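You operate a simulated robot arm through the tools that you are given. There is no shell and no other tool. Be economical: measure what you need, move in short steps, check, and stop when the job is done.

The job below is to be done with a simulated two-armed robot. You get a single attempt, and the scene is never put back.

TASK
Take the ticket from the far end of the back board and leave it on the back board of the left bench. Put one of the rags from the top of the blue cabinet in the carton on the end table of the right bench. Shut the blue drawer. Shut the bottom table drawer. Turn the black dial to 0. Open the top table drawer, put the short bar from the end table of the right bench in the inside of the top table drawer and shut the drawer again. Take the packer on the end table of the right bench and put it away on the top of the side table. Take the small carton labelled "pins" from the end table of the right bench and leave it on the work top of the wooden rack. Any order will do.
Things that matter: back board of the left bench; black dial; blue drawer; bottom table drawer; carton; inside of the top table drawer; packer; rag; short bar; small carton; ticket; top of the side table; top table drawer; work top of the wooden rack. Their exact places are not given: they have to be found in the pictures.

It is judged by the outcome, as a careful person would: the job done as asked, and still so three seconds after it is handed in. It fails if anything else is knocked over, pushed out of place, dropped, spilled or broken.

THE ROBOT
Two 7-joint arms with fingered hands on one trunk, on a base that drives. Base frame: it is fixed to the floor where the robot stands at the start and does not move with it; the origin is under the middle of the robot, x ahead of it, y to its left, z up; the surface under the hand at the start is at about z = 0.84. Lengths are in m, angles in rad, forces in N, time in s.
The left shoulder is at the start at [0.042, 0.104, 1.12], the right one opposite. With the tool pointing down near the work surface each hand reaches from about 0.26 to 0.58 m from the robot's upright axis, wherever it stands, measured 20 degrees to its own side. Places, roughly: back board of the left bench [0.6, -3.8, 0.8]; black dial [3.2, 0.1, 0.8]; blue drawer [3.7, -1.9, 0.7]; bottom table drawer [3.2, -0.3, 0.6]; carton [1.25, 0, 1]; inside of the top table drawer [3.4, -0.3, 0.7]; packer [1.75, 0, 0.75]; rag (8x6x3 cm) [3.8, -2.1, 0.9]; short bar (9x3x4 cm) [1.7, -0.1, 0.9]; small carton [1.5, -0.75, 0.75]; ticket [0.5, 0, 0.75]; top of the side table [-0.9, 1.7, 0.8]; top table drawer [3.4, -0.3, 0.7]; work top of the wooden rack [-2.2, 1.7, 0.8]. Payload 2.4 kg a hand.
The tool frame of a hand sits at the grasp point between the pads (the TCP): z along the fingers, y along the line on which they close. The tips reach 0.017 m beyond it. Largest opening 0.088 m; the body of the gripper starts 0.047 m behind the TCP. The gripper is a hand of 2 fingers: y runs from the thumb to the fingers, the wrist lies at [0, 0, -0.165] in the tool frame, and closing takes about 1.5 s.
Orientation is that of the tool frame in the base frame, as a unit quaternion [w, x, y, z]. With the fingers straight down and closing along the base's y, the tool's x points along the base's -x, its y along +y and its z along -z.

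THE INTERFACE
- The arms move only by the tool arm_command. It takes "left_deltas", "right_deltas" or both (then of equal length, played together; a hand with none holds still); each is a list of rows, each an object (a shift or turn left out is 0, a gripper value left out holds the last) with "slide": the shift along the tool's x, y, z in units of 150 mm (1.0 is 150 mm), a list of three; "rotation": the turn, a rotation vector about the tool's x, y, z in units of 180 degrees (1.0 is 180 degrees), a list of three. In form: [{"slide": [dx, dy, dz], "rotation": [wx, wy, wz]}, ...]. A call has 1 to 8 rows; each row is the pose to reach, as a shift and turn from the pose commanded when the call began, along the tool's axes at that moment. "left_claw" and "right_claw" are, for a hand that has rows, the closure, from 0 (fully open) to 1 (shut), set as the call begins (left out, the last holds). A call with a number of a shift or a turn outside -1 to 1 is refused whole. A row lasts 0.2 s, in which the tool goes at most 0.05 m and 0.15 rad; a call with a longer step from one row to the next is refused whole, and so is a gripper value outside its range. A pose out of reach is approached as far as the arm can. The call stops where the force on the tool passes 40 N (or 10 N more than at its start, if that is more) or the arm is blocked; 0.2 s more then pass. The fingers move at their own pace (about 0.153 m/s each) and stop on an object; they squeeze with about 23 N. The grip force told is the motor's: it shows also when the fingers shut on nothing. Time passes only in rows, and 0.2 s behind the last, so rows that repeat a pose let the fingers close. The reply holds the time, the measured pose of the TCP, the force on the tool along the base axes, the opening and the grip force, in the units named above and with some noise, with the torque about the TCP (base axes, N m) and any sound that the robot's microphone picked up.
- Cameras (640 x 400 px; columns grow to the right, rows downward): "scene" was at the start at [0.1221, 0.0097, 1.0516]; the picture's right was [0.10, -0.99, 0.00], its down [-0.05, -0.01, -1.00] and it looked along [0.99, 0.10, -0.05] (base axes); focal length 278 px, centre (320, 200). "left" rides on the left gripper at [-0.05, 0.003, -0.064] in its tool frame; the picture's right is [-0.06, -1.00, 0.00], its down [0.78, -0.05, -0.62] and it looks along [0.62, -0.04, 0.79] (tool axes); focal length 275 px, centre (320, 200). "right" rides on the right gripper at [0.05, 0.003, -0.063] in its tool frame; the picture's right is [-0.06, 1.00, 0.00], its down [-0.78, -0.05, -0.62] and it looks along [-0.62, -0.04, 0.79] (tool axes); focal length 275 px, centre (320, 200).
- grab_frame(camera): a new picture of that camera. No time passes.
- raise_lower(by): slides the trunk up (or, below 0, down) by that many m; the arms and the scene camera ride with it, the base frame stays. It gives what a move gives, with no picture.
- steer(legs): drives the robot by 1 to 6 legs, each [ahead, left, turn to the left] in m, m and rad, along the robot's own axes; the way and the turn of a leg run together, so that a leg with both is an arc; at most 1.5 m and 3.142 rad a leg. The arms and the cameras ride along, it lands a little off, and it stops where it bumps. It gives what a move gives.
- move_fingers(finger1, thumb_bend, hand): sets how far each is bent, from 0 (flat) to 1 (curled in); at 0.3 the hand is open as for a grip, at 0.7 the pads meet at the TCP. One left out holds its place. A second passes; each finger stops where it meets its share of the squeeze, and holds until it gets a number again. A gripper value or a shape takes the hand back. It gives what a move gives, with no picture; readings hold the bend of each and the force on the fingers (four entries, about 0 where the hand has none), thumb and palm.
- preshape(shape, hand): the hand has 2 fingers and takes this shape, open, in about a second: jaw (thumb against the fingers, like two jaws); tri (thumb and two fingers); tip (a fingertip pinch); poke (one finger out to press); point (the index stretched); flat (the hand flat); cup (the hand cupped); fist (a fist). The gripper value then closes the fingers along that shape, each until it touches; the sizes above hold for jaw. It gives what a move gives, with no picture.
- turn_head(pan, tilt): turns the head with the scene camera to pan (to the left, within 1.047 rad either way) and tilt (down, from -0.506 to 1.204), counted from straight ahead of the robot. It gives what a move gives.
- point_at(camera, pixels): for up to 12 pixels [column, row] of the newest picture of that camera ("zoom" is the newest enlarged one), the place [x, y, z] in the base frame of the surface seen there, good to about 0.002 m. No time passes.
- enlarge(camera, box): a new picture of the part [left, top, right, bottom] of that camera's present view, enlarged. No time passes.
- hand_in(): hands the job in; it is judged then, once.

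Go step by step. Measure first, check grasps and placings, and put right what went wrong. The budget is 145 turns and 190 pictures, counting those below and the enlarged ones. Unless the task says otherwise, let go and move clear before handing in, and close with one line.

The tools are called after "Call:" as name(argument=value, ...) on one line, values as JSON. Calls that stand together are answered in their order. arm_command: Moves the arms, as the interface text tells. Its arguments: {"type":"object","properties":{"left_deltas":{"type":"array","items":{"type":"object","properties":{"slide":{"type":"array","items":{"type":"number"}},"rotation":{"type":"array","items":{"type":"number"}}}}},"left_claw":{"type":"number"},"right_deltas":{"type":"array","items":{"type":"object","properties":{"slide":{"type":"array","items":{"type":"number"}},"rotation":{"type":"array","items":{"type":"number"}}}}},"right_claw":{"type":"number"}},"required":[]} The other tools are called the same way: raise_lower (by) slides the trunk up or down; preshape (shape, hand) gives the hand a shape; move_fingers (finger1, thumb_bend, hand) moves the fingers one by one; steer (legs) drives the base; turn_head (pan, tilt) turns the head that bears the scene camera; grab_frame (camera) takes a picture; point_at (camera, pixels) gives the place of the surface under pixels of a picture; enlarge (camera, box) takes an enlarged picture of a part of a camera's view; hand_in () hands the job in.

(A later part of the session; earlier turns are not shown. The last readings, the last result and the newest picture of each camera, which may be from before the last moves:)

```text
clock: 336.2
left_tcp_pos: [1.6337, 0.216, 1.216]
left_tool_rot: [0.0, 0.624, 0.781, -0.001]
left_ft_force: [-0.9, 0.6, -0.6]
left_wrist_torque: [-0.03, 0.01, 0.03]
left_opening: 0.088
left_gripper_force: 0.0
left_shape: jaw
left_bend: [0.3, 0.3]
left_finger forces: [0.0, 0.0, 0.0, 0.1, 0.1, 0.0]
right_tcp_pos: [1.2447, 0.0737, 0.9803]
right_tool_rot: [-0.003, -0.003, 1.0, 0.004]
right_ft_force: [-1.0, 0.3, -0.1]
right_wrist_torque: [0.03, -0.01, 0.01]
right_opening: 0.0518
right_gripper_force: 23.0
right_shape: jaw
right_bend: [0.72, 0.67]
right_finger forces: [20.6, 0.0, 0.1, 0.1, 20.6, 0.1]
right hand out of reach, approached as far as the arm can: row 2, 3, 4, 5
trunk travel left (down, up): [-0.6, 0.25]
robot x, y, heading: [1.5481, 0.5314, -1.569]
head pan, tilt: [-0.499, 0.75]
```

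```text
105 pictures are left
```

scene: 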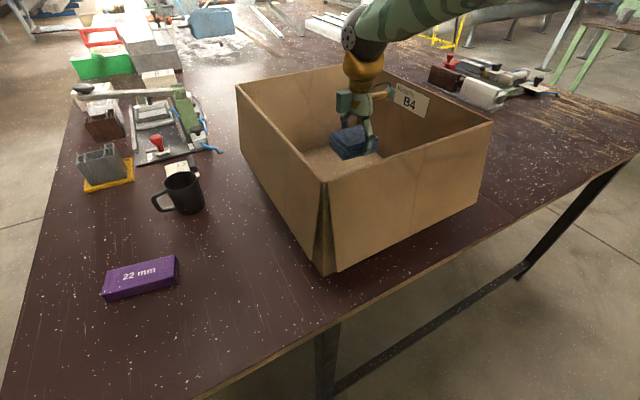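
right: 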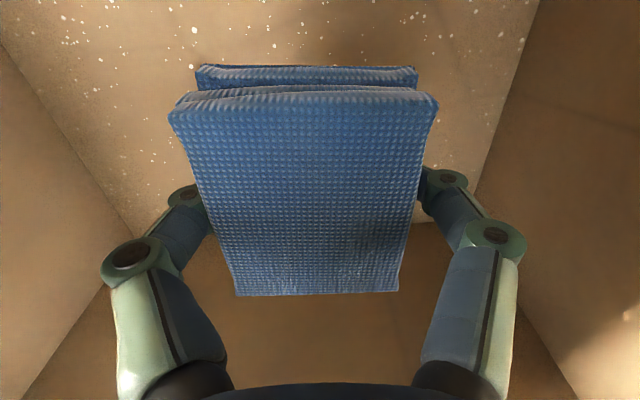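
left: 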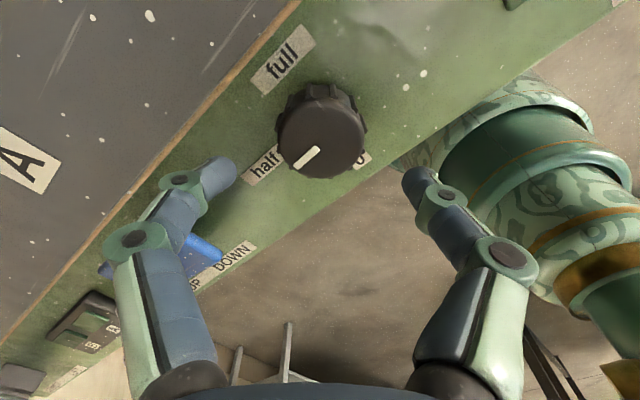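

Rag is well inside at z 0.98; lower the trunk 0.1 to set it on the floor, then release.

Call:
raise_lower(by=-0.09)

Call:
grab_frame(camera="scene")

```text
clock: 337.4
left_tcp_pos: [1.6339, 0.2165, 1.1251]
left_tool_rot: [0.001, 0.625, 0.78, -0.001]
left_ft_force: [0.6, 0.7, 0.0]
left_wrist_torque: [-0.01, 0.02, -0.02]
left_opening: 0.088
left_gripper_force: 0.1
left_shape: jaw
left_bend: [0.3, 0.3]
left_finger forces: [0.0, 0.0, 0.0, 0.0, 0.0, 0.0]
right_tcp_pos: [1.2433, 0.0762, 0.8917]
right_tool_rot: [-0.002, -0.003, 1.0, 0.005]
right_ft_force: [0.5, -0.1, -0.1]
right_wrist_torque: [-0.02, -0.02, -0.01]
right_opening: 0.0519
right_gripper_force: 22.9
right_shape: jaw
right_bend: [0.72, 0.67]
right_finger forces: [20.6, 0.1, 0.1, 0.1, 20.6, 0.0]
trunk travel left (down, up): [-0.51, 0.34]
robot x, y, heading: [1.5519, 0.5252, -1.57]
head pan, tilt: [-0.499, 0.75]
```

```text
104 pictures are left
```

scene: 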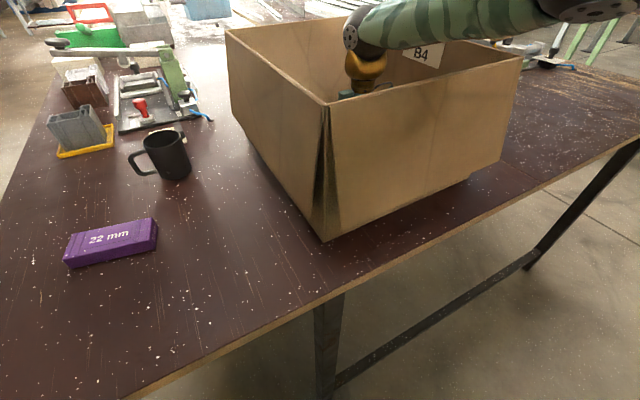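

Lower 1.5 cm more, release, and raise out vertically.

Call:
raise_lower(by=-0.018)

Call:
move_fingers(hand="right", finger1=0.4, thumb_bend=0.4)

Call:
raise_lower(by=0.3)

Call:
grab_frame(camera="right")

Call:
grab_frame(camera="scene")

```text
clock: 338.1
left_tcp_pos: [1.6335, 0.2175, 1.107]
left_tool_rot: [0.0, 0.625, 0.781, -0.001]
left_ft_force: [-1.1, 0.5, 0.6]
left_wrist_torque: [-0.02, 0.02, -0.01]
left_opening: 0.088
left_gripper_force: 0.1
left_shape: jaw
left_bend: [0.3, 0.3]
left_finger forces: [0.0, 0.0, 0.1, 0.0, 0.1, 0.1]
right_tcp_pos: [1.2438, 0.0761, 0.8735]
right_tool_rot: [-0.001, -0.003, 1.0, 0.005]
right_ft_force: [-0.9, -0.5, -0.4]
right_wrist_torque: [-0.04, 0.02, 0.02]
right_opening: 0.0518
right_gripper_force: 23.0
right_shape: jaw
right_bend: [0.72, 0.67]
right_finger forces: [20.7, 0.1, 0.1, 0.0, 20.6, 0.0]
trunk travel left (down, up): [-0.492, 0.358]
robot x, y, heading: [1.5511, 0.5247, -1.573]
head pan, tilt: [-0.499, 0.75]
```

```text
clock: 339.1
left_tcp_pos: [1.6343, 0.2165, 1.107]
left_tool_rot: [0.001, 0.625, 0.781, -0.001]
left_ft_force: [0.7, -0.4, -0.8]
left_wrist_torque: [0.0, 0.0, -0.03]
left_opening: 0.0878
left_gripper_force: 0.0
left_shape: jaw
left_bend: [0.3, 0.3]
left_finger forces: [0.0, 0.1, 0.1, 0.1, 0.1, 0.1]
right_tcp_pos: [1.2438, 0.0766, 0.8732]
right_tool_rot: [-0.002, -0.003, 1.0, 0.006]
right_ft_force: [0.1, 0.0, 0.0]
right_wrist_torque: [0.0, 0.01, 0.01]
right_opening: 0.0615
right_gripper_force: 0.1
right_shape: fingers
right_bend: [0.4, 0.4]
right_finger forces: [0.0, 0.0, 0.0, 0.1, 0.0, 0.0]
trunk travel left (down, up): [-0.492, 0.358]
robot x, y, heading: [1.5482, 0.5251, -1.565]
head pan, tilt: [-0.499, 0.75]
```

```text
clock: 342.1
left_tcp_pos: [1.6336, 0.2167, 1.4069]
left_tool_rot: [0.0, 0.625, 0.78, -0.001]
left_ft_force: [0.7, 0.5, 0.7]
left_wrist_torque: [0.02, -0.03, 0.01]
left_opening: 0.088
left_gripper_force: 0.0
left_shape: jaw
left_bend: [0.3, 0.3]
left_finger forces: [0.1, 0.0, 0.0, 0.1, 0.0, 0.1]
right_tcp_pos: [1.2432, 0.0762, 1.1724]
right_tool_rot: [-0.003, -0.003, 1.0, 0.004]
right_ft_force: [-0.2, 0.2, 0.1]
right_wrist_torque: [0.01, -0.02, 0.01]
right_opening: 0.0612
right_gripper_force: 0.0
right_shape: fingers
right_bend: [0.4, 0.4]
right_finger forces: [0.1, 0.0, 0.0, 0.2, 0.0, 0.1]
trunk travel left (down, up): [-0.792, 0.058]
robot x, y, heading: [1.5511, 0.5268, -1.57]
head pan, tilt: [-0.499, 0.75]
```

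```text
103 pictures are left
```

right: 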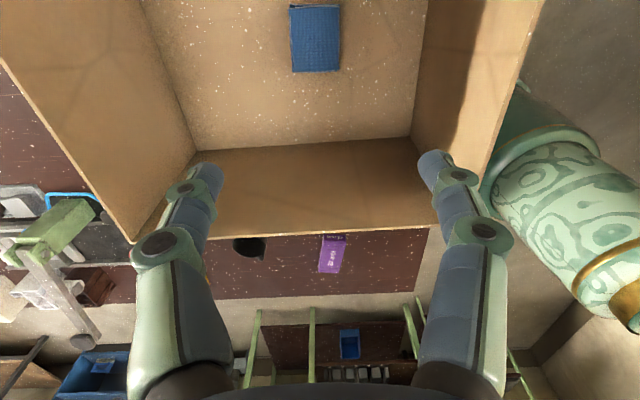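

```text
102 pictures are left
```

scene: 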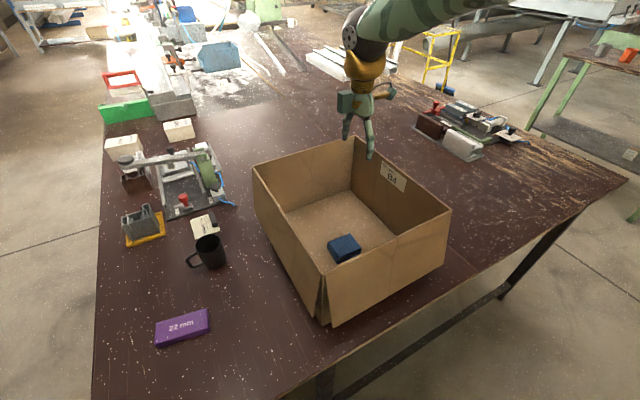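

The blue rag lies in the carton (343,247). Next the packer for the left hand: measure its outline.

Call:
enlarge(camera="scene", box=[130, 290, 240, 360])

Call:
point_at(camera="scene", pixels=[[156, 322], [206, 309], [209, 325], [160, 343], [182, 322], [170, 328], [195, 318], [156, 336], [182, 335]])

```text
5.71 times, centred on (185, 325) of scene
```

zoom: 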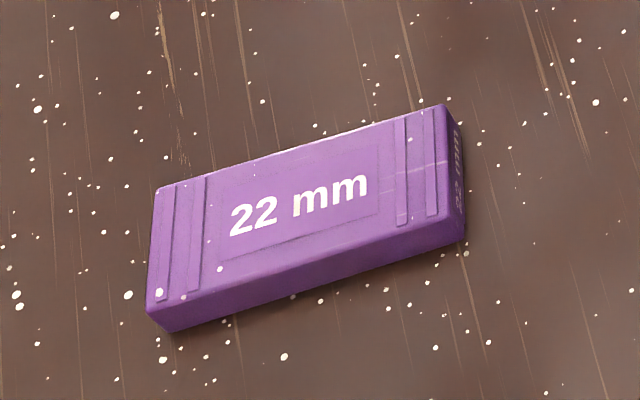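

```text
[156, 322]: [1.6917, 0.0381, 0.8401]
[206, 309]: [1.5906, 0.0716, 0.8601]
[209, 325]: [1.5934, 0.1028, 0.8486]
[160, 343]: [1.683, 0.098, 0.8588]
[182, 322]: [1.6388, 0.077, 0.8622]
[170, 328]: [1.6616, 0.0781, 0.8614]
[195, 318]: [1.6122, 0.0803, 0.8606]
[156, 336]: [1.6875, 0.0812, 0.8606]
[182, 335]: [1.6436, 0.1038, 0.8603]
```

Call:
point_at(camera="zoom", pixels=[[162, 194], [438, 112], [452, 210], [156, 298], [300, 205], [300, 152], [310, 258]])

```text
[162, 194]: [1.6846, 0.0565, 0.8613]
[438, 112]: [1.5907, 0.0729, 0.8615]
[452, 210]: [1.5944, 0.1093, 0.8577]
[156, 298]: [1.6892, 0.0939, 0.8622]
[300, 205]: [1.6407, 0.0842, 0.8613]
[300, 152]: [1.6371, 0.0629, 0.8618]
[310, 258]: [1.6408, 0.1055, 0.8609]
```

Packer centre (1.640,0.083), long axis 170°. Lift and pull the right arm clear of the carton and turn the left hand by -67°.

Call:
arm_command(right_deltas=[{"slide": [0, 0, -0.3]}, {"slide": [0, 0, -0.6]}, {"slide": [0, 0, -0.9]}, {"slide": [0, 0.2, -1.0]}, {"slide": [0, 0.5, -1.0]}, {"slide": [0, 0.8, -1.0]}, {"slide": [0, 1.0, -1.0]}, {"slide": [0, 1.0, -1.0]}], left_deltas=[{"rotation": [0, 0, -0.0468]}, {"rotation": [0, 0, -0.0936]}, {"rotation": [0, 0, -0.1404]}, {"rotation": [0, 0, -0.1872]}, {"rotation": [0, 0, -0.234]}, {"rotation": [0, 0, -0.2808]}, {"rotation": [0, 0, -0.3276]}, {"rotation": [0, 0, -0.374]}], right_claw=0)

Call:
arm_command(right_deltas=[{"slide": [0, 0.3, 0]}, {"slide": [0, 0.6, 0]}, {"slide": [0, 0.8, 0]}])

Call:
grab_frame(camera="left")

```text
clock: 343.9
left_tcp_pos: [1.6336, 0.2158, 1.4069]
left_tool_rot: [0.0, 0.088, 0.996, -0.002]
left_ft_force: [0.2, -0.4, 0.3]
left_wrist_torque: [-0.01, 0.01, -0.05]
left_opening: 0.0883
left_gripper_force: 0.1
left_shape: jaw
left_bend: [0.3, 0.3]
left_finger forces: [0.0, 0.1, 0.0, 0.0, 0.0, 0.0]
right_tcp_pos: [1.2426, 0.2255, 1.3243]
right_tool_rot: [-0.003, -0.004, 1.0, 0.005]
right_ft_force: [-0.1, -0.3, -0.4]
right_wrist_torque: [0.01, 0.01, 0.03]
right_opening: 0.0879
right_gripper_force: 0.1
right_shape: jaw
right_bend: [0.3, 0.3]
right_finger forces: [0.0, 0.0, 0.1, 0.0, 0.0, 0.0]
trunk travel left (down, up): [-0.792, 0.058]
robot x, y, heading: [1.5484, 0.5276, -1.572]
head pan, tilt: [-0.499, 0.75]
```

```text
clock: 344.7
left_tcp_pos: [1.6342, 0.2167, 1.4069]
left_tool_rot: [0.0, 0.088, 0.996, -0.002]
left_ft_force: [0.4, -0.7, 0.1]
left_wrist_torque: [-0.01, -0.03, -0.02]
left_opening: 0.088
left_gripper_force: 0.0
left_shape: jaw
left_bend: [0.3, 0.3]
left_finger forces: [0.1, 0.1, 0.0, 0.0, 0.0, 0.0]
right_tcp_pos: [1.2439, 0.3468, 1.3248]
right_tool_rot: [-0.002, -0.003, 1.0, 0.005]
right_ft_force: [-0.2, 0.4, 0.4]
right_wrist_torque: [0.01, 0.0, -0.06]
right_opening: 0.088
right_gripper_force: 0.0
right_shape: jaw
right_bend: [0.3, 0.3]
right_finger forces: [0.0, 0.1, 0.0, 0.1, 0.0, 0.0]
trunk travel left (down, up): [-0.792, 0.058]
robot x, y, heading: [1.5512, 0.5263, -1.57]
head pan, tilt: [-0.499, 0.75]
```

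```text
100 pictures are left
```

left: 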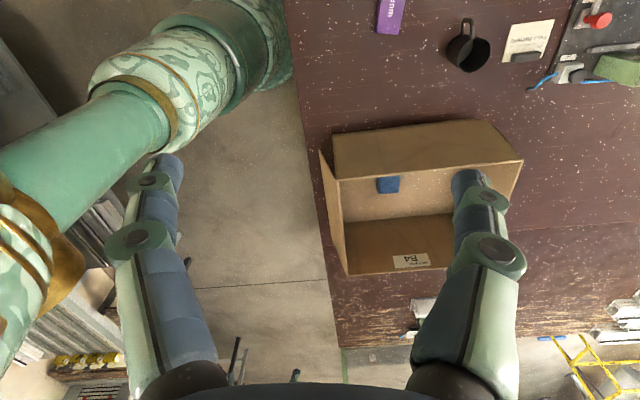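

Lower the trunk and move the left hand over the packer.

Call:
raise_lower(by=-0.35)

Call:
arm_command(left_deltas=[{"slide": [-0.06, -0.29, 0]}, {"slide": [-0.12, -0.58, 0]}, {"slide": [-0.195, -0.87, 0]}, {"slide": [-0.195, -0.873, 0.3]}, {"slide": [-0.195, -0.873, 0.6]}, {"slide": [-0.195, -0.873, 0.8]}, {"slide": [-0.195, -0.873, 0.8]}])

Call:
grab_frame(camera="left")

```text
clock: 348.1
left_tcp_pos: [1.635, 0.2168, 1.057]
left_tool_rot: [-0.001, 0.088, 0.996, -0.002]
left_ft_force: [1.0, -0.7, -0.8]
left_wrist_torque: [0.0, 0.04, -0.01]
left_opening: 0.0878
left_gripper_force: 0.1
left_shape: jaw
left_bend: [0.3, 0.3]
left_finger forces: [0.0, 0.0, 0.0, 0.0, 0.1, 0.0]
right_tcp_pos: [1.242, 0.3459, 0.9742]
right_tool_rot: [-0.003, -0.004, 1.0, 0.004]
right_ft_force: [-0.4, -0.6, -0.5]
right_wrist_torque: [0.02, -0.01, -0.03]
right_opening: 0.0877
right_gripper_force: 0.1
right_shape: jaw
right_bend: [0.3, 0.3]
right_finger forces: [0.0, 0.1, 0.0, 0.1, 0.0, 0.0]
trunk travel left (down, up): [-0.442, 0.408]
robot x, y, heading: [1.5451, 0.5249, -1.572]
head pan, tilt: [-0.499, 0.75]
```

```text
clock: 349.7
left_tcp_pos: [1.641, 0.0805, 0.9372]
left_tool_rot: [0.0, 0.088, 0.996, -0.001]
left_ft_force: [1.2, -0.4, -0.4]
left_wrist_torque: [-0.03, -0.02, -0.04]
left_opening: 0.0878
left_gripper_force: 0.0
left_shape: jaw
left_bend: [0.3, 0.3]
left_finger forces: [0.0, 0.0, 0.0, 0.0, 0.0, 0.0]
right_tcp_pos: [1.243, 0.3454, 0.9748]
right_tool_rot: [-0.002, -0.003, 1.0, 0.005]
right_ft_force: [0.0, 0.0, 0.2]
right_wrist_torque: [0.05, 0.01, -0.01]
right_opening: 0.0879
right_gripper_force: 0.0
right_shape: jaw
right_bend: [0.3, 0.3]
right_finger forces: [0.0, 0.0, 0.0, 0.0, 0.1, 0.1]
trunk travel left (down, up): [-0.442, 0.408]
robot x, y, heading: [1.5491, 0.5222, -1.572]
head pan, tilt: [-0.499, 0.75]
```

```text
99 pictures are left
```

left: 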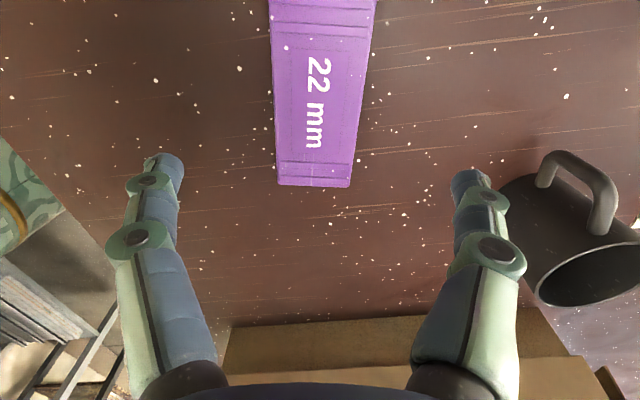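

Aligned. Descend, grip, lift.

Call:
arm_command(left_deltas=[{"slide": [0, 0.01, 0.25]}, {"slide": [0, 0.01, 0.495]}, {"slide": [0, 0.01, 0.495]}])

Call:
arm_command(left_deltas=[{"slide": [0, 0, 0]}, {"slide": [0, 0, 0]}, {"slide": [0, 0, 0]}, {"slide": [0, 0, 0]}, {"slide": [0, 0, 0]}, {"slide": [0, 0, 0]}, {"slide": [0, 0, 0]}], left_claw=1)

Call:
arm_command(left_deltas=[{"slide": [0, 0, -0.3]}, {"slide": [0, 0, -0.6]}, {"slide": [0, 0, -0.9]}, {"slide": [0, 0.2, -1.0]}, {"slide": [0, 0.5, -1.0]}, {"slide": [0, 0.8, -1.0]}, {"slide": [0, 0.8, -1.0]}])

Call:
grab_frame(camera="left")

```text
clock: 350.5
left_tcp_pos: [1.6404, 0.0809, 0.8628]
left_tool_rot: [0.0, 0.089, 0.996, -0.002]
left_ft_force: [0.4, -0.1, 0.3]
left_wrist_torque: [0.0, -0.05, -0.01]
left_opening: 0.0876
left_gripper_force: 0.0
left_shape: jaw
left_bend: [0.3, 0.3]
left_finger forces: [0.1, 0.0, 0.0, 0.0, 0.1, 0.0]
right_tcp_pos: [1.2433, 0.3459, 0.9759]
right_tool_rot: [-0.002, -0.003, 1.0, 0.005]
right_ft_force: [-0.1, -0.5, -0.1]
right_wrist_torque: [-0.04, -0.01, 0.03]
right_opening: 0.0879
right_gripper_force: 0.0
right_shape: jaw
right_bend: [0.3, 0.3]
right_finger forces: [0.0, 0.0, 0.1, 0.0, 0.0, 0.0]
trunk travel left (down, up): [-0.442, 0.408]
robot x, y, heading: [1.5512, 0.5291, -1.57]
head pan, tilt: [-0.499, 0.75]
```

```text
clock: 352.1
left_tcp_pos: [1.6413, 0.08, 0.8607]
left_tool_rot: [0.0, 0.088, 0.996, -0.001]
left_ft_force: [-0.3, 0.8, 1.0]
left_wrist_torque: [0.0, 0.01, 0.0]
left_opening: 0.038
left_gripper_force: 23.5
left_shape: jaw
left_bend: [0.73, 0.7]
left_finger forces: [20.9, 0.0, 0.0, 0.0, 20.9, 0.0]
right_tcp_pos: [1.2436, 0.3449, 0.9755]
right_tool_rot: [-0.002, -0.003, 1.0, 0.005]
right_ft_force: [-0.8, 0.5, 0.6]
right_wrist_torque: [0.01, 0.02, 0.01]
right_opening: 0.0883
right_gripper_force: 0.1
right_shape: jaw
right_bend: [0.3, 0.3]
right_finger forces: [0.1, 0.0, 0.0, 0.0, 0.1, 0.0]
trunk travel left (down, up): [-0.442, 0.408]
robot x, y, heading: [1.5534, 0.5258, -1.571]
head pan, tilt: [-0.499, 0.75]
```

```text
clock: 353.7
left_tcp_pos: [1.6615, 0.2019, 1.013]
left_tool_rot: [-0.001, 0.088, 0.996, -0.002]
left_ft_force: [-0.1, 0.1, -0.1]
left_wrist_torque: [-0.01, 0.0, -0.01]
left_opening: 0.038
left_gripper_force: 22.6
left_shape: jaw
left_bend: [0.73, 0.7]
left_finger forces: [21.1, 0.1, 0.0, 0.0, 21.1, 0.0]
right_tcp_pos: [1.2426, 0.3456, 0.9748]
right_tool_rot: [-0.003, -0.003, 1.0, 0.004]
right_ft_force: [-0.3, 0.2, -0.4]
right_wrist_torque: [-0.01, 0.0, -0.01]
right_opening: 0.088
right_gripper_force: 0.1
right_shape: jaw
right_bend: [0.3, 0.3]
right_finger forces: [0.0, 0.0, 0.0, 0.0, 0.0, 0.1]
trunk travel left (down, up): [-0.442, 0.408]
robot x, y, heading: [1.5483, 0.5267, -1.573]
head pan, tilt: [-0.499, 0.75]
```

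```text
98 pictures are left
```

left: 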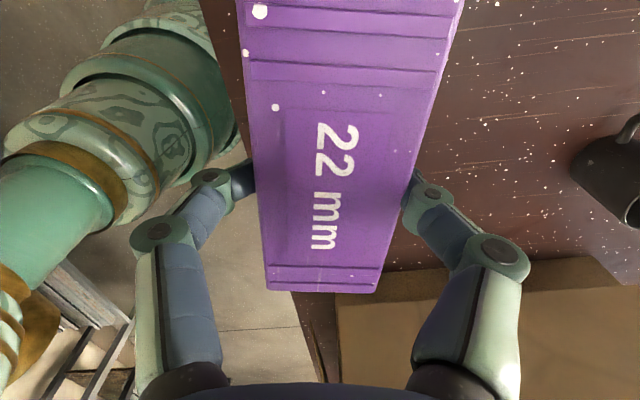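

Packer is gripped. Drive around to the bench end, facing the small cartons at y≈-0.7.

Call:
steer(legs=[[-0.35, 0, 0], [0, 0.9, 0], [1.45, 0, 0], [0, 0, -1.571]])

Call:
turn_head(pan=0, tilt=0.5)

Call:
grab_frame(camera="scene")

```text
clock: 370.9
left_tcp_pos: [2.11, -0.6873, 1.0121]
left_tool_rot: [-0.001, 0.768, 0.641, -0.001]
left_ft_force: [0.1, -0.1, -1.0]
left_wrist_torque: [-0.01, 0.0, -0.03]
left_opening: 0.0375
left_gripper_force: 23.1
left_shape: jaw
left_bend: [0.73, 0.7]
left_finger forces: [20.8, 0.1, 0.0, 0.0, 20.9, 0.0]
right_tcp_pos: [2.2548, -0.2693, 0.9752]
right_tool_rot: [0.001, 0.707, 0.707, 0.004]
right_ft_force: [-0.9, 0.8, -0.1]
right_wrist_torque: [0.03, 0.01, 0.04]
right_opening: 0.0879
right_gripper_force: 0.1
right_shape: jaw
right_bend: [0.3, 0.3]
right_finger forces: [0.0, 0.1, 0.0, 0.0, 0.0, 0.0]
trunk travel left (down, up): [-0.442, 0.408]
robot x, y, heading: [2.4312, -0.5772, 3.134]
head pan, tilt: [-0.499, 0.75]
```

```text
clock: 371.9
left_tcp_pos: [2.1093, -0.6879, 1.0142]
left_tool_rot: [-0.001, 0.768, 0.641, -0.001]
left_ft_force: [0.7, -0.5, -1.0]
left_wrist_torque: [-0.03, 0.0, 0.01]
left_opening: 0.0375
left_gripper_force: 23.3
left_shape: jaw
left_bend: [0.73, 0.7]
left_finger forces: [20.9, 0.1, 0.1, 0.0, 20.9, 0.0]
right_tcp_pos: [2.2559, -0.2681, 0.9756]
right_tool_rot: [0.001, 0.706, 0.708, 0.005]
right_ft_force: [-0.6, 0.6, -0.2]
right_wrist_torque: [0.04, -0.02, -0.02]
right_opening: 0.0878
right_gripper_force: 0.1
right_shape: jaw
right_bend: [0.3, 0.3]
right_finger forces: [0.0, 0.0, 0.1, 0.0, 0.0, 0.0]
trunk travel left (down, up): [-0.442, 0.408]
robot x, y, heading: [2.4307, -0.5731, 3.137]
head pan, tilt: [0.0, 0.499]
```

```text
97 pictures are left
```

scene: 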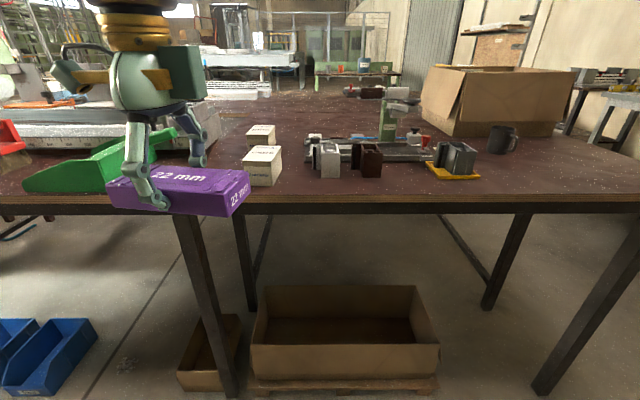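

Call:
enlarge(camera="scene", box=[220, 110, 320, 200])

Call:
point_at(camera="scene", pixels=[[262, 166], [246, 160], [282, 148], [265, 150], [261, 133], [275, 137], [262, 180], [282, 175]])

```text
4.44 times, centred on (270, 155) of scene
```

zoom: 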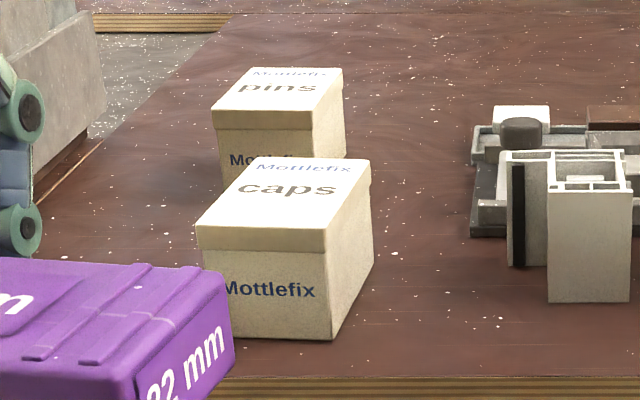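

```text
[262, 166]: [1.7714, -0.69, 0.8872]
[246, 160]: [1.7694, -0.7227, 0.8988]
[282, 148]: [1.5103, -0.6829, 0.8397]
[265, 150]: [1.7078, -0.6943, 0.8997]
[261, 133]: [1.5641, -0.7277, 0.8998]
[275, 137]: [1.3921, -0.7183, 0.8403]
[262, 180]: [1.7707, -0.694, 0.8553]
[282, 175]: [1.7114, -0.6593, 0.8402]
```

The farther box is labelled "pins" (the nearer "caps"). Raise the left hand, sidestep and approach, then measure "pins" from above.

Call:
arm_command(left_deltas=[{"slide": [0, 0, -0.3]}, {"slide": [0, 0, -0.6]}, {"slide": [0, 0, -0.8]}, {"slide": [0, 0, -0.8]}])

Call:
steer(legs=[[0, 0.28, 0], [0.38, 0, 0]])

Call:
turn_head(pan=-0.2, tilt=0.75)

Call:
grab_frame(camera="scene")

```text
clock: 372.9
left_tcp_pos: [2.1092, -0.6894, 1.1329]
left_tool_rot: [-0.002, 0.769, 0.64, -0.001]
left_ft_force: [-0.5, -0.5, -0.6]
left_wrist_torque: [0.02, -0.01, -0.01]
left_opening: 0.0378
left_gripper_force: 23.3
left_shape: jaw
left_bend: [0.73, 0.7]
left_finger forces: [21.0, 0.0, 0.1, 0.0, 21.0, 0.0]
right_tcp_pos: [2.256, -0.2687, 0.9757]
right_tool_rot: [0.001, 0.707, 0.708, 0.004]
right_ft_force: [-0.3, 0.4, -0.2]
right_wrist_torque: [-0.02, 0.01, 0.01]
right_opening: 0.0879
right_gripper_force: 0.0
right_shape: jaw
right_bend: [0.3, 0.3]
right_finger forces: [0.0, 0.0, 0.0, 0.0, 0.0, 0.1]
trunk travel left (down, up): [-0.442, 0.408]
robot x, y, heading: [2.4319, -0.5787, 3.135]
head pan, tilt: [0.0, 0.499]
```

```text
clock: 376.9
left_tcp_pos: [1.716, -0.9618, 1.1324]
left_tool_rot: [-0.002, 0.772, 0.636, -0.001]
left_ft_force: [0.7, -0.3, 0.1]
left_wrist_torque: [0.01, -0.01, 0.0]
left_opening: 0.0375
left_gripper_force: 23.2
left_shape: jaw
left_bend: [0.73, 0.7]
left_finger forces: [20.9, 0.1, 0.1, 0.0, 21.0, 0.1]
right_tcp_pos: [1.8676, -0.5444, 0.9759]
right_tool_rot: [0.002, 0.71, 0.704, 0.006]
right_ft_force: [0.3, 1.2, -0.4]
right_wrist_torque: [0.04, 0.0, -0.02]
right_opening: 0.0882
right_gripper_force: 0.1
right_shape: jaw
right_bend: [0.3, 0.3]
right_finger forces: [0.0, 0.0, 0.0, 0.0, 0.1, 0.1]
trunk travel left (down, up): [-0.442, 0.408]
robot x, y, heading: [2.0408, -0.8506, 3.129]
head pan, tilt: [0.0, 0.499]
```

```text
clock: 377.6
left_tcp_pos: [1.7171, -0.9619, 1.1322]
left_tool_rot: [-0.002, 0.772, 0.636, 0.0]
left_ft_force: [0.1, 0.3, -1.3]
left_wrist_torque: [0.0, 0.01, 0.02]
left_opening: 0.0378
left_gripper_force: 23.0
left_shape: jaw
left_bend: [0.73, 0.7]
left_finger forces: [20.9, 0.1, 0.0, 0.0, 21.0, 0.0]
right_tcp_pos: [1.8682, -0.5439, 0.9761]
right_tool_rot: [0.002, 0.71, 0.704, 0.004]
right_ft_force: [0.0, 0.4, 0.8]
right_wrist_torque: [0.01, 0.04, 0.0]
right_opening: 0.0878
right_gripper_force: 0.0
right_shape: jaw
right_bend: [0.3, 0.3]
right_finger forces: [0.1, 0.1, 0.0, 0.0, 0.0, 0.0]
trunk travel left (down, up): [-0.442, 0.408]
robot x, y, heading: [2.0444, -0.8563, 3.123]
head pan, tilt: [-0.201, 0.75]
```

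```text
95 pictures are left
```

scene: 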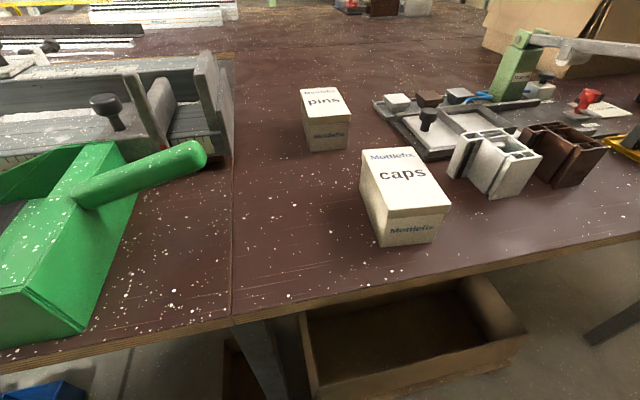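

Call:
enlarge(camera="scene", box=[270, 70, 470, 195])

Call:
point_at(camera="zoom", pixels=[[105, 62], [215, 62], [248, 154], [130, 168], [170, 110], [190, 205], [246, 245], [130, 258], [385, 120], [380, 100]])

```text
3.20 times, centred on (370, 132) of scene
```

zoom: 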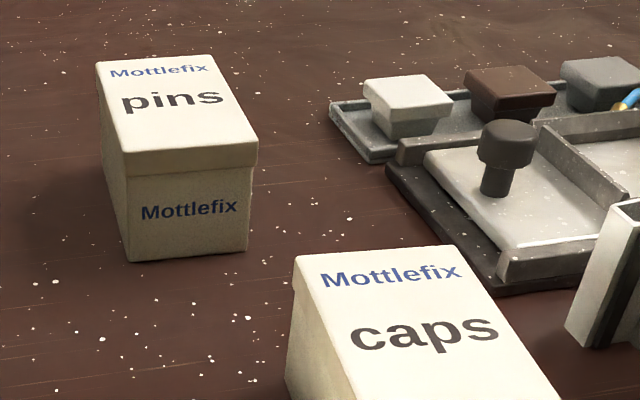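

```text
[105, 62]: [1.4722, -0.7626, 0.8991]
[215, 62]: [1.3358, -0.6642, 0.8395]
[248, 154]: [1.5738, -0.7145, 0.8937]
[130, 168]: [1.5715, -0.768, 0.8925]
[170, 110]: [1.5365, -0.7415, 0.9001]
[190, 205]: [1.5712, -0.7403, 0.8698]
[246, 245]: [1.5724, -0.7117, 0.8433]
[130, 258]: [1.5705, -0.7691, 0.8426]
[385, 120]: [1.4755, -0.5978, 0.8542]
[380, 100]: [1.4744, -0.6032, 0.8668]
```

"pins" box: centre ≈(1.521,-0.740), 6 cm wide along y, top z 0.90. Rotate the right hand back to close along y and move over it.

Call:
arm_command(right_deltas=[{"slide": [-0.12, -0.12, -0.1], "rotation": [0, 0, 0.045]}, {"slide": [-0.25, -0.25, -0.2], "rotation": [0, 0, 0.09]}, {"slide": [-0.37, -0.37, -0.3], "rotation": [0, 0, 0.135]}, {"slide": [-0.5, -0.5, -0.4], "rotation": [0, 0, 0.18]}, {"slide": [-0.62, -0.62, -0.5], "rotation": [0, 0, 0.225]}, {"slide": [-0.75, -0.75, -0.5], "rotation": [0, 0, 0.27]}, {"slide": [-0.87, -0.87, -0.5], "rotation": [0, 0, 0.315]}, {"slide": [-1.0, -1.0, -0.5], "rotation": [0, 0, 0.36]}])

Call:
arm_command(right_deltas=[{"rotation": [0, 0, 0.045]}, {"rotation": [0, 0, 0.09]}, {"rotation": [0, 0, 0.135]}, {"rotation": [0, 0, 0.14]}, {"rotation": [0, 0, 0.14]}])

```text
clock: 379.4
left_tcp_pos: [1.7159, -0.9626, 1.1333]
left_tool_rot: [-0.001, 0.772, 0.636, 0.0]
left_ft_force: [-0.5, 0.2, -0.9]
left_wrist_torque: [0.01, 0.0, -0.01]
left_opening: 0.0375
left_gripper_force: 22.8
left_shape: jaw
left_bend: [0.73, 0.7]
left_finger forces: [20.9, 0.1, 0.1, 0.0, 21.0, 0.0]
right_tcp_pos: [1.7134, -0.6937, 1.049]
right_tool_rot: [-0.001, 0.977, 0.212, 0.005]
right_ft_force: [0.5, -1.1, 0.0]
right_wrist_torque: [-0.04, -0.01, -0.01]
right_opening: 0.0879
right_gripper_force: 0.0
right_shape: jaw
right_bend: [0.3, 0.3]
right_finger forces: [0.1, 0.0, 0.1, 0.0, 0.1, 0.0]
trunk travel left (down, up): [-0.442, 0.408]
robot x, y, heading: [2.0409, -0.8542, 3.128]
head pan, tilt: [-0.201, 0.75]
```

```text
clock: 380.6
left_tcp_pos: [1.7165, -0.9628, 1.1338]
left_tool_rot: [-0.002, 0.772, 0.636, -0.001]
left_ft_force: [-0.1, 0.2, -0.9]
left_wrist_torque: [0.0, 0.02, 0.01]
left_opening: 0.0374
left_gripper_force: 23.0
left_shape: jaw
left_bend: [0.73, 0.7]
left_finger forces: [21.0, 0.1, 0.0, 0.0, 21.0, 0.1]
right_tcp_pos: [1.715, -0.6929, 1.0474]
right_tool_rot: [-0.003, 1.0, -0.007, 0.004]
right_ft_force: [-0.1, -0.5, -0.1]
right_wrist_torque: [0.0, 0.02, 0.0]
right_opening: 0.0881
right_gripper_force: 0.0
right_shape: jaw
right_bend: [0.3, 0.3]
right_finger forces: [0.0, 0.0, 0.0, 0.0, 0.0, 0.1]
trunk travel left (down, up): [-0.442, 0.408]
robot x, y, heading: [2.0427, -0.8547, 3.124]
head pan, tilt: [-0.201, 0.75]
```

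Now move ahead over the box.

Call:
arm_command(right_deltas=[{"slide": [-0.25, 0.08, 0]}, {"slide": [-0.5, 0.16, 0]}, {"slide": [-0.75, 0.24, 0]}, {"slide": [-1.0, 0.313, 0]}, {"slide": [-1.0, 0.313, 0]}])

Call:
arm_command(right_deltas=[{"slide": [-0.25, 0, 0.1]}, {"slide": [-0.29, 0, 0.4]}, {"slide": [-0.29, 0, 0.6]}, {"slide": [-0.29, 0, 0.6]}])

Call:
grab_frame(camera="right")

Call:
grab_frame(camera="scene")

```text
clock: 381.8
left_tcp_pos: [1.7161, -0.9632, 1.133]
left_tool_rot: [-0.002, 0.773, 0.635, -0.001]
left_ft_force: [0.4, 0.5, -1.5]
left_wrist_torque: [0.02, 0.01, -0.01]
left_opening: 0.0375
left_gripper_force: 22.8
left_shape: jaw
left_bend: [0.73, 0.7]
left_finger forces: [21.0, 0.0, 0.1, 0.0, 20.9, 0.0]
right_tcp_pos: [1.6014, -0.7077, 1.0591]
right_tool_rot: [-0.002, 1.0, -0.005, 0.004]
right_ft_force: [-0.8, 0.1, 0.2]
right_wrist_torque: [-0.01, -0.03, 0.0]
right_opening: 0.088
right_gripper_force: 0.0
right_shape: jaw
right_bend: [0.3, 0.3]
right_finger forces: [0.0, 0.0, 0.1, 0.0, 0.1, 0.0]
right hand out of reach, approached as far as the arm can: row 3, 4, 5
trunk travel left (down, up): [-0.442, 0.408]
robot x, y, heading: [2.0444, -0.854, 3.132]
head pan, tilt: [-0.201, 0.75]
```

```text
clock: 382.8
left_tcp_pos: [1.7155, -0.9617, 1.1325]
left_tool_rot: [-0.001, 0.772, 0.636, -0.001]
left_ft_force: [0.1, 0.5, -0.7]
left_wrist_torque: [0.02, -0.04, -0.02]
left_opening: 0.0376
left_gripper_force: 22.6
left_shape: jaw
left_bend: [0.73, 0.7]
left_finger forces: [21.0, 0.0, 0.0, 0.1, 21.0, 0.0]
right_tcp_pos: [1.6062, -0.6719, 0.9971]
right_tool_rot: [-0.002, 1.0, -0.005, 0.004]
right_ft_force: [0.0, -1.0, 0.9]
right_wrist_torque: [0.01, 0.01, 0.0]
right_opening: 0.0881
right_gripper_force: 0.0
right_shape: jaw
right_bend: [0.3, 0.3]
right_finger forces: [0.0, 0.1, 0.0, 0.1, 0.0, 0.1]
right hand out of reach, approached as far as the arm can: row 1, 2, 3, 4
trunk travel left (down, up): [-0.442, 0.408]
robot x, y, heading: [2.0406, -0.8547, 3.124]
head pan, tilt: [-0.201, 0.75]
```

```text
93 pictures are left
```

right: 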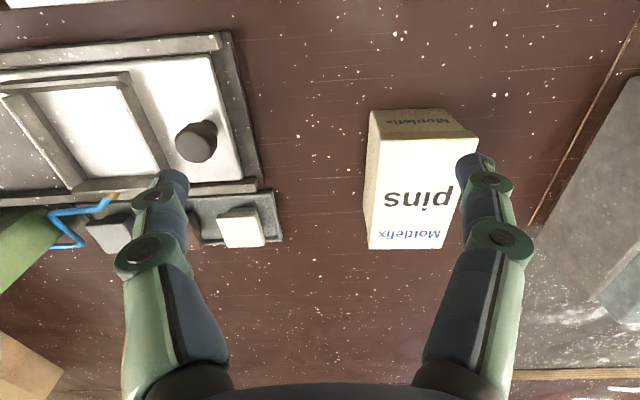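

```text
92 pictures are left
```

scene: 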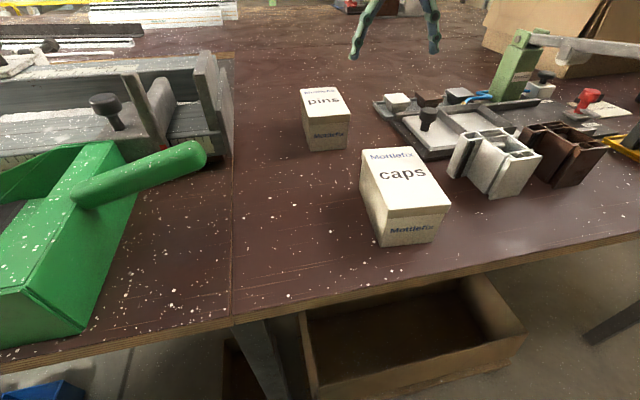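

The arm lacks inboard reach here. I check the green box height under the left hand before shifting the base to the left.

Call:
point_at(camera="scene", pixels=[[190, 152], [100, 180], [105, 100], [60, 170], [205, 60], [110, 145]])

Call:
grab_frame(camera="left")

```text
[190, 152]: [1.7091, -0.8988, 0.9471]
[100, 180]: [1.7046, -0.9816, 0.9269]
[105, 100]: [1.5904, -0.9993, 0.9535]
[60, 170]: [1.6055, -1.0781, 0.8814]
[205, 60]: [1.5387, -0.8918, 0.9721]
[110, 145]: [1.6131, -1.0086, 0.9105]
```

```text
91 pictures are left
```

left: 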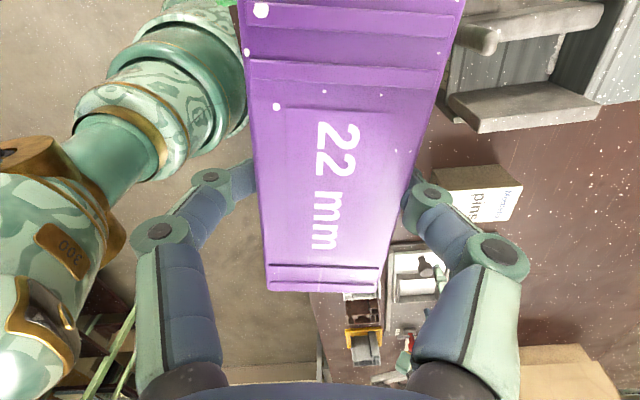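

Everything below is under 0.98. Shift the base left 8.5 cm and lower slightly.

Call:
steer(legs=[[0, 0.085, 0], [0.02, 0, 0]])

Call:
raise_lower(by=-0.05)

Call:
grab_frame(camera="right")

```text
clock: 384.3
left_tcp_pos: [1.6936, -1.047, 1.1325]
left_tool_rot: [-0.001, 0.772, 0.635, 0.0]
left_ft_force: [0.5, 0.5, -0.7]
left_wrist_torque: [-0.04, 0.0, 0.05]
left_opening: 0.0375
left_gripper_force: 23.0
left_shape: jaw
left_bend: [0.73, 0.7]
left_finger forces: [20.9, 0.0, 0.1, 0.0, 20.9, 0.1]
right_tcp_pos: [1.584, -0.7569, 0.9973]
right_tool_rot: [-0.001, 1.0, -0.005, 0.006]
right_ft_force: [-0.4, 0.0, 0.1]
right_wrist_torque: [0.02, -0.01, -0.02]
right_opening: 0.0881
right_gripper_force: 0.0
right_shape: jaw
right_bend: [0.3, 0.3]
right_finger forces: [0.0, 0.0, 0.1, 0.1, 0.0, 0.0]
trunk travel left (down, up): [-0.442, 0.408]
robot x, y, heading: [2.022, -0.9363, 3.123]
head pan, tilt: [-0.201, 0.75]
```

```text
clock: 385.2
left_tcp_pos: [1.6955, -1.0468, 1.0819]
left_tool_rot: [-0.001, 0.772, 0.635, -0.001]
left_ft_force: [-0.3, -0.9, -1.1]
left_wrist_torque: [0.01, -0.01, 0.03]
left_opening: 0.0377
left_gripper_force: 23.3
left_shape: jaw
left_bend: [0.73, 0.7]
left_finger forces: [21.0, 0.0, 0.0, 0.0, 20.9, 0.0]
right_tcp_pos: [1.5835, -0.7568, 0.948]
right_tool_rot: [-0.002, 1.0, -0.006, 0.004]
right_ft_force: [0.7, 0.4, 0.4]
right_wrist_torque: [0.0, 0.01, 0.0]
right_opening: 0.0881
right_gripper_force: 0.1
right_shape: jaw
right_bend: [0.3, 0.3]
right_finger forces: [0.0, 0.0, 0.0, 0.0, 0.0, 0.1]
trunk travel left (down, up): [-0.392, 0.458]
robot x, y, heading: [2.0239, -0.939, 3.123]
head pan, tilt: [-0.201, 0.75]
```

```text
90 pictures are left
```

right: 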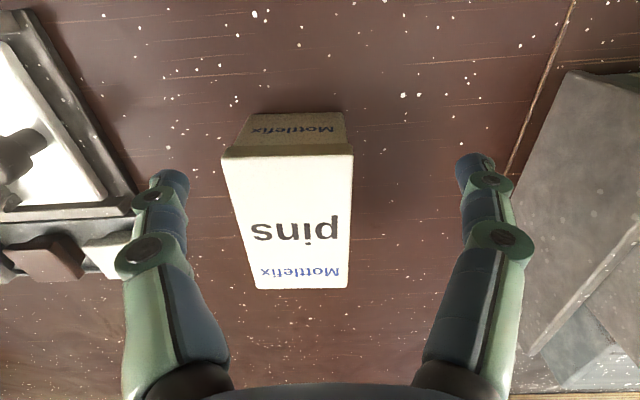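

Box is between the fingers' line; move -6 cm in x, then down to z 0.872.

Call:
arm_command(right_deltas=[{"slide": [-0.2, -0.05, 0]}, {"slide": [-0.41, -0.105, 0]}, {"slide": [-0.41, -0.105, 0]}])

Call:
grab_frame(camera="right")

```text
clock: 386.0
left_tcp_pos: [1.695, -1.0465, 1.083]
left_tool_rot: [-0.001, 0.773, 0.635, -0.001]
left_ft_force: [-0.6, 0.2, -1.3]
left_wrist_torque: [0.06, -0.05, -0.01]
left_opening: 0.0376
left_gripper_force: 22.9
left_shape: jaw
left_bend: [0.73, 0.7]
left_finger forces: [21.1, 0.1, 0.0, 0.0, 21.0, 0.0]
right_tcp_pos: [1.5499, -0.726, 0.9619]
right_tool_rot: [-0.001, 1.0, -0.006, 0.004]
right_ft_force: [-0.4, -0.4, 0.0]
right_wrist_torque: [-0.02, 0.01, 0.04]
right_opening: 0.0878
right_gripper_force: 0.0
right_shape: jaw
right_bend: [0.3, 0.3]
right_finger forces: [0.1, 0.0, 0.0, 0.1, 0.0, 0.0]
right hand out of reach, approached as far as the arm can: row 1, 2, 3
trunk travel left (down, up): [-0.392, 0.458]
robot x, y, heading: [2.0209, -0.9366, 3.124]
head pan, tilt: [-0.201, 0.75]
```

```text
89 pictures are left
```

right: 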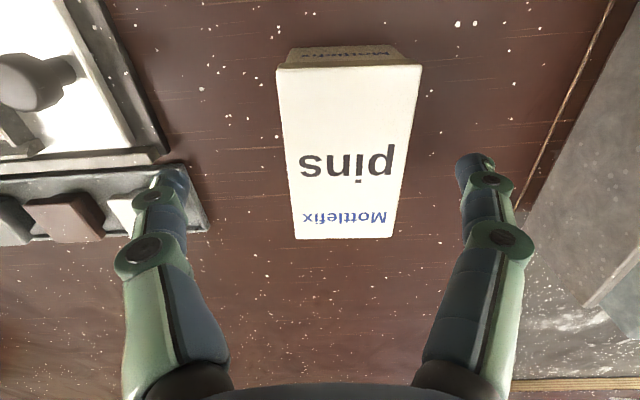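

The arm stops ≈3 cm short. Nudge the base 3 cm closer and correct y.

Call:
steer(legs=[[0.03, 0.013, 0]])

Call:
grab_frame(camera="right")

```text
clock: 386.9
left_tcp_pos: [1.6872, -1.0777, 1.0826]
left_tool_rot: [-0.001, 0.765, 0.644, 0.0]
left_ft_force: [-0.1, -0.4, -1.2]
left_wrist_torque: [0.0, -0.04, -0.02]
left_opening: 0.0376
left_gripper_force: 23.0
left_shape: jaw
left_bend: [0.73, 0.7]
left_finger forces: [21.1, 0.0, 0.0, 0.1, 21.1, 0.0]
right_tcp_pos: [1.5365, -0.7595, 0.9607]
right_tool_rot: [-0.002, 1.0, 0.006, 0.004]
right_ft_force: [0.0, 0.0, -0.6]
right_wrist_torque: [0.01, -0.03, 0.03]
right_opening: 0.0878
right_gripper_force: 0.1
right_shape: jaw
right_bend: [0.3, 0.3]
right_finger forces: [0.0, 0.0, 0.0, 0.0, 0.1, 0.0]
trunk travel left (down, up): [-0.392, 0.458]
robot x, y, heading: [2.0119, -0.9584, -3.142]
head pan, tilt: [-0.201, 0.75]
```

```text
88 pictures are left
```

right: 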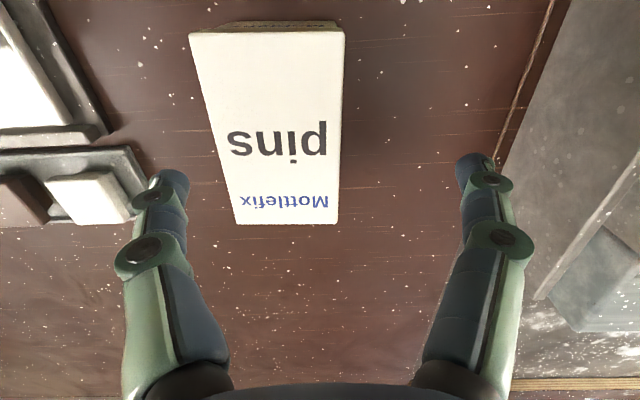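

Now x is fine; shift +y and measure the box in this view.

Call:
arm_command(right_deltas=[{"slide": [0, -0.12, 0]}, {"slide": [0, -0.12, 0]}])

Call:
grab_frame(camera="right")

Call:
point_at(camera="right", pixels=[[250, 130], [360, 130], [300, 130], [255, 210], [300, 60], [300, 215], [350, 200], [235, 60]])

```text
clock: 387.5
left_tcp_pos: [1.6911, -1.0795, 1.0832]
left_tool_rot: [-0.002, 0.765, 0.644, -0.001]
left_ft_force: [-0.5, 0.5, -0.2]
left_wrist_torque: [0.01, -0.02, 0.03]
left_opening: 0.0378
left_gripper_force: 23.1
left_shape: jaw
left_bend: [0.73, 0.7]
left_finger forces: [21.1, 0.1, 0.0, 0.0, 21.1, 0.1]
right_tcp_pos: [1.5375, -0.7424, 0.9604]
right_tool_rot: [-0.002, 1.0, 0.006, 0.003]
right_ft_force: [1.0, 0.5, 0.9]
right_wrist_torque: [-0.01, 0.0, 0.01]
right_opening: 0.0878
right_gripper_force: 0.0
right_shape: jaw
right_bend: [0.3, 0.3]
right_finger forces: [0.0, 0.0, 0.0, 0.1, 0.1, 0.0]
trunk travel left (down, up): [-0.392, 0.458]
robot x, y, heading: [2.0125, -0.9579, -3.137]
head pan, tilt: [-0.201, 0.75]
```

```text
87 pictures are left
```

right: 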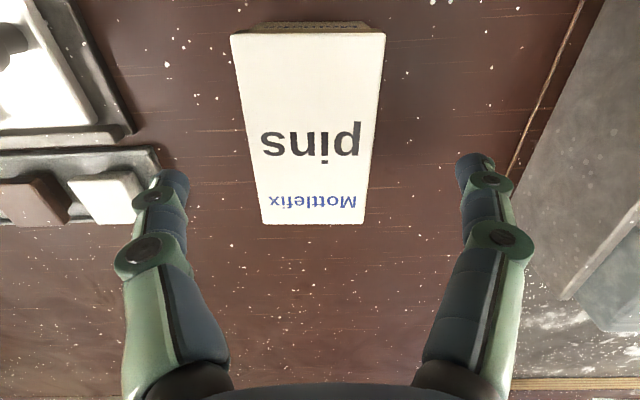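

```text
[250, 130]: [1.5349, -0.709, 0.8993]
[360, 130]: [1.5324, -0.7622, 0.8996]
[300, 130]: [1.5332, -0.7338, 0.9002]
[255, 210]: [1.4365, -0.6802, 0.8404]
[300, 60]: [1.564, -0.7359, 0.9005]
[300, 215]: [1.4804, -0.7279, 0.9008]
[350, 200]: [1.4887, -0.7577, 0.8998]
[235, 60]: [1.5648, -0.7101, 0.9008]
```

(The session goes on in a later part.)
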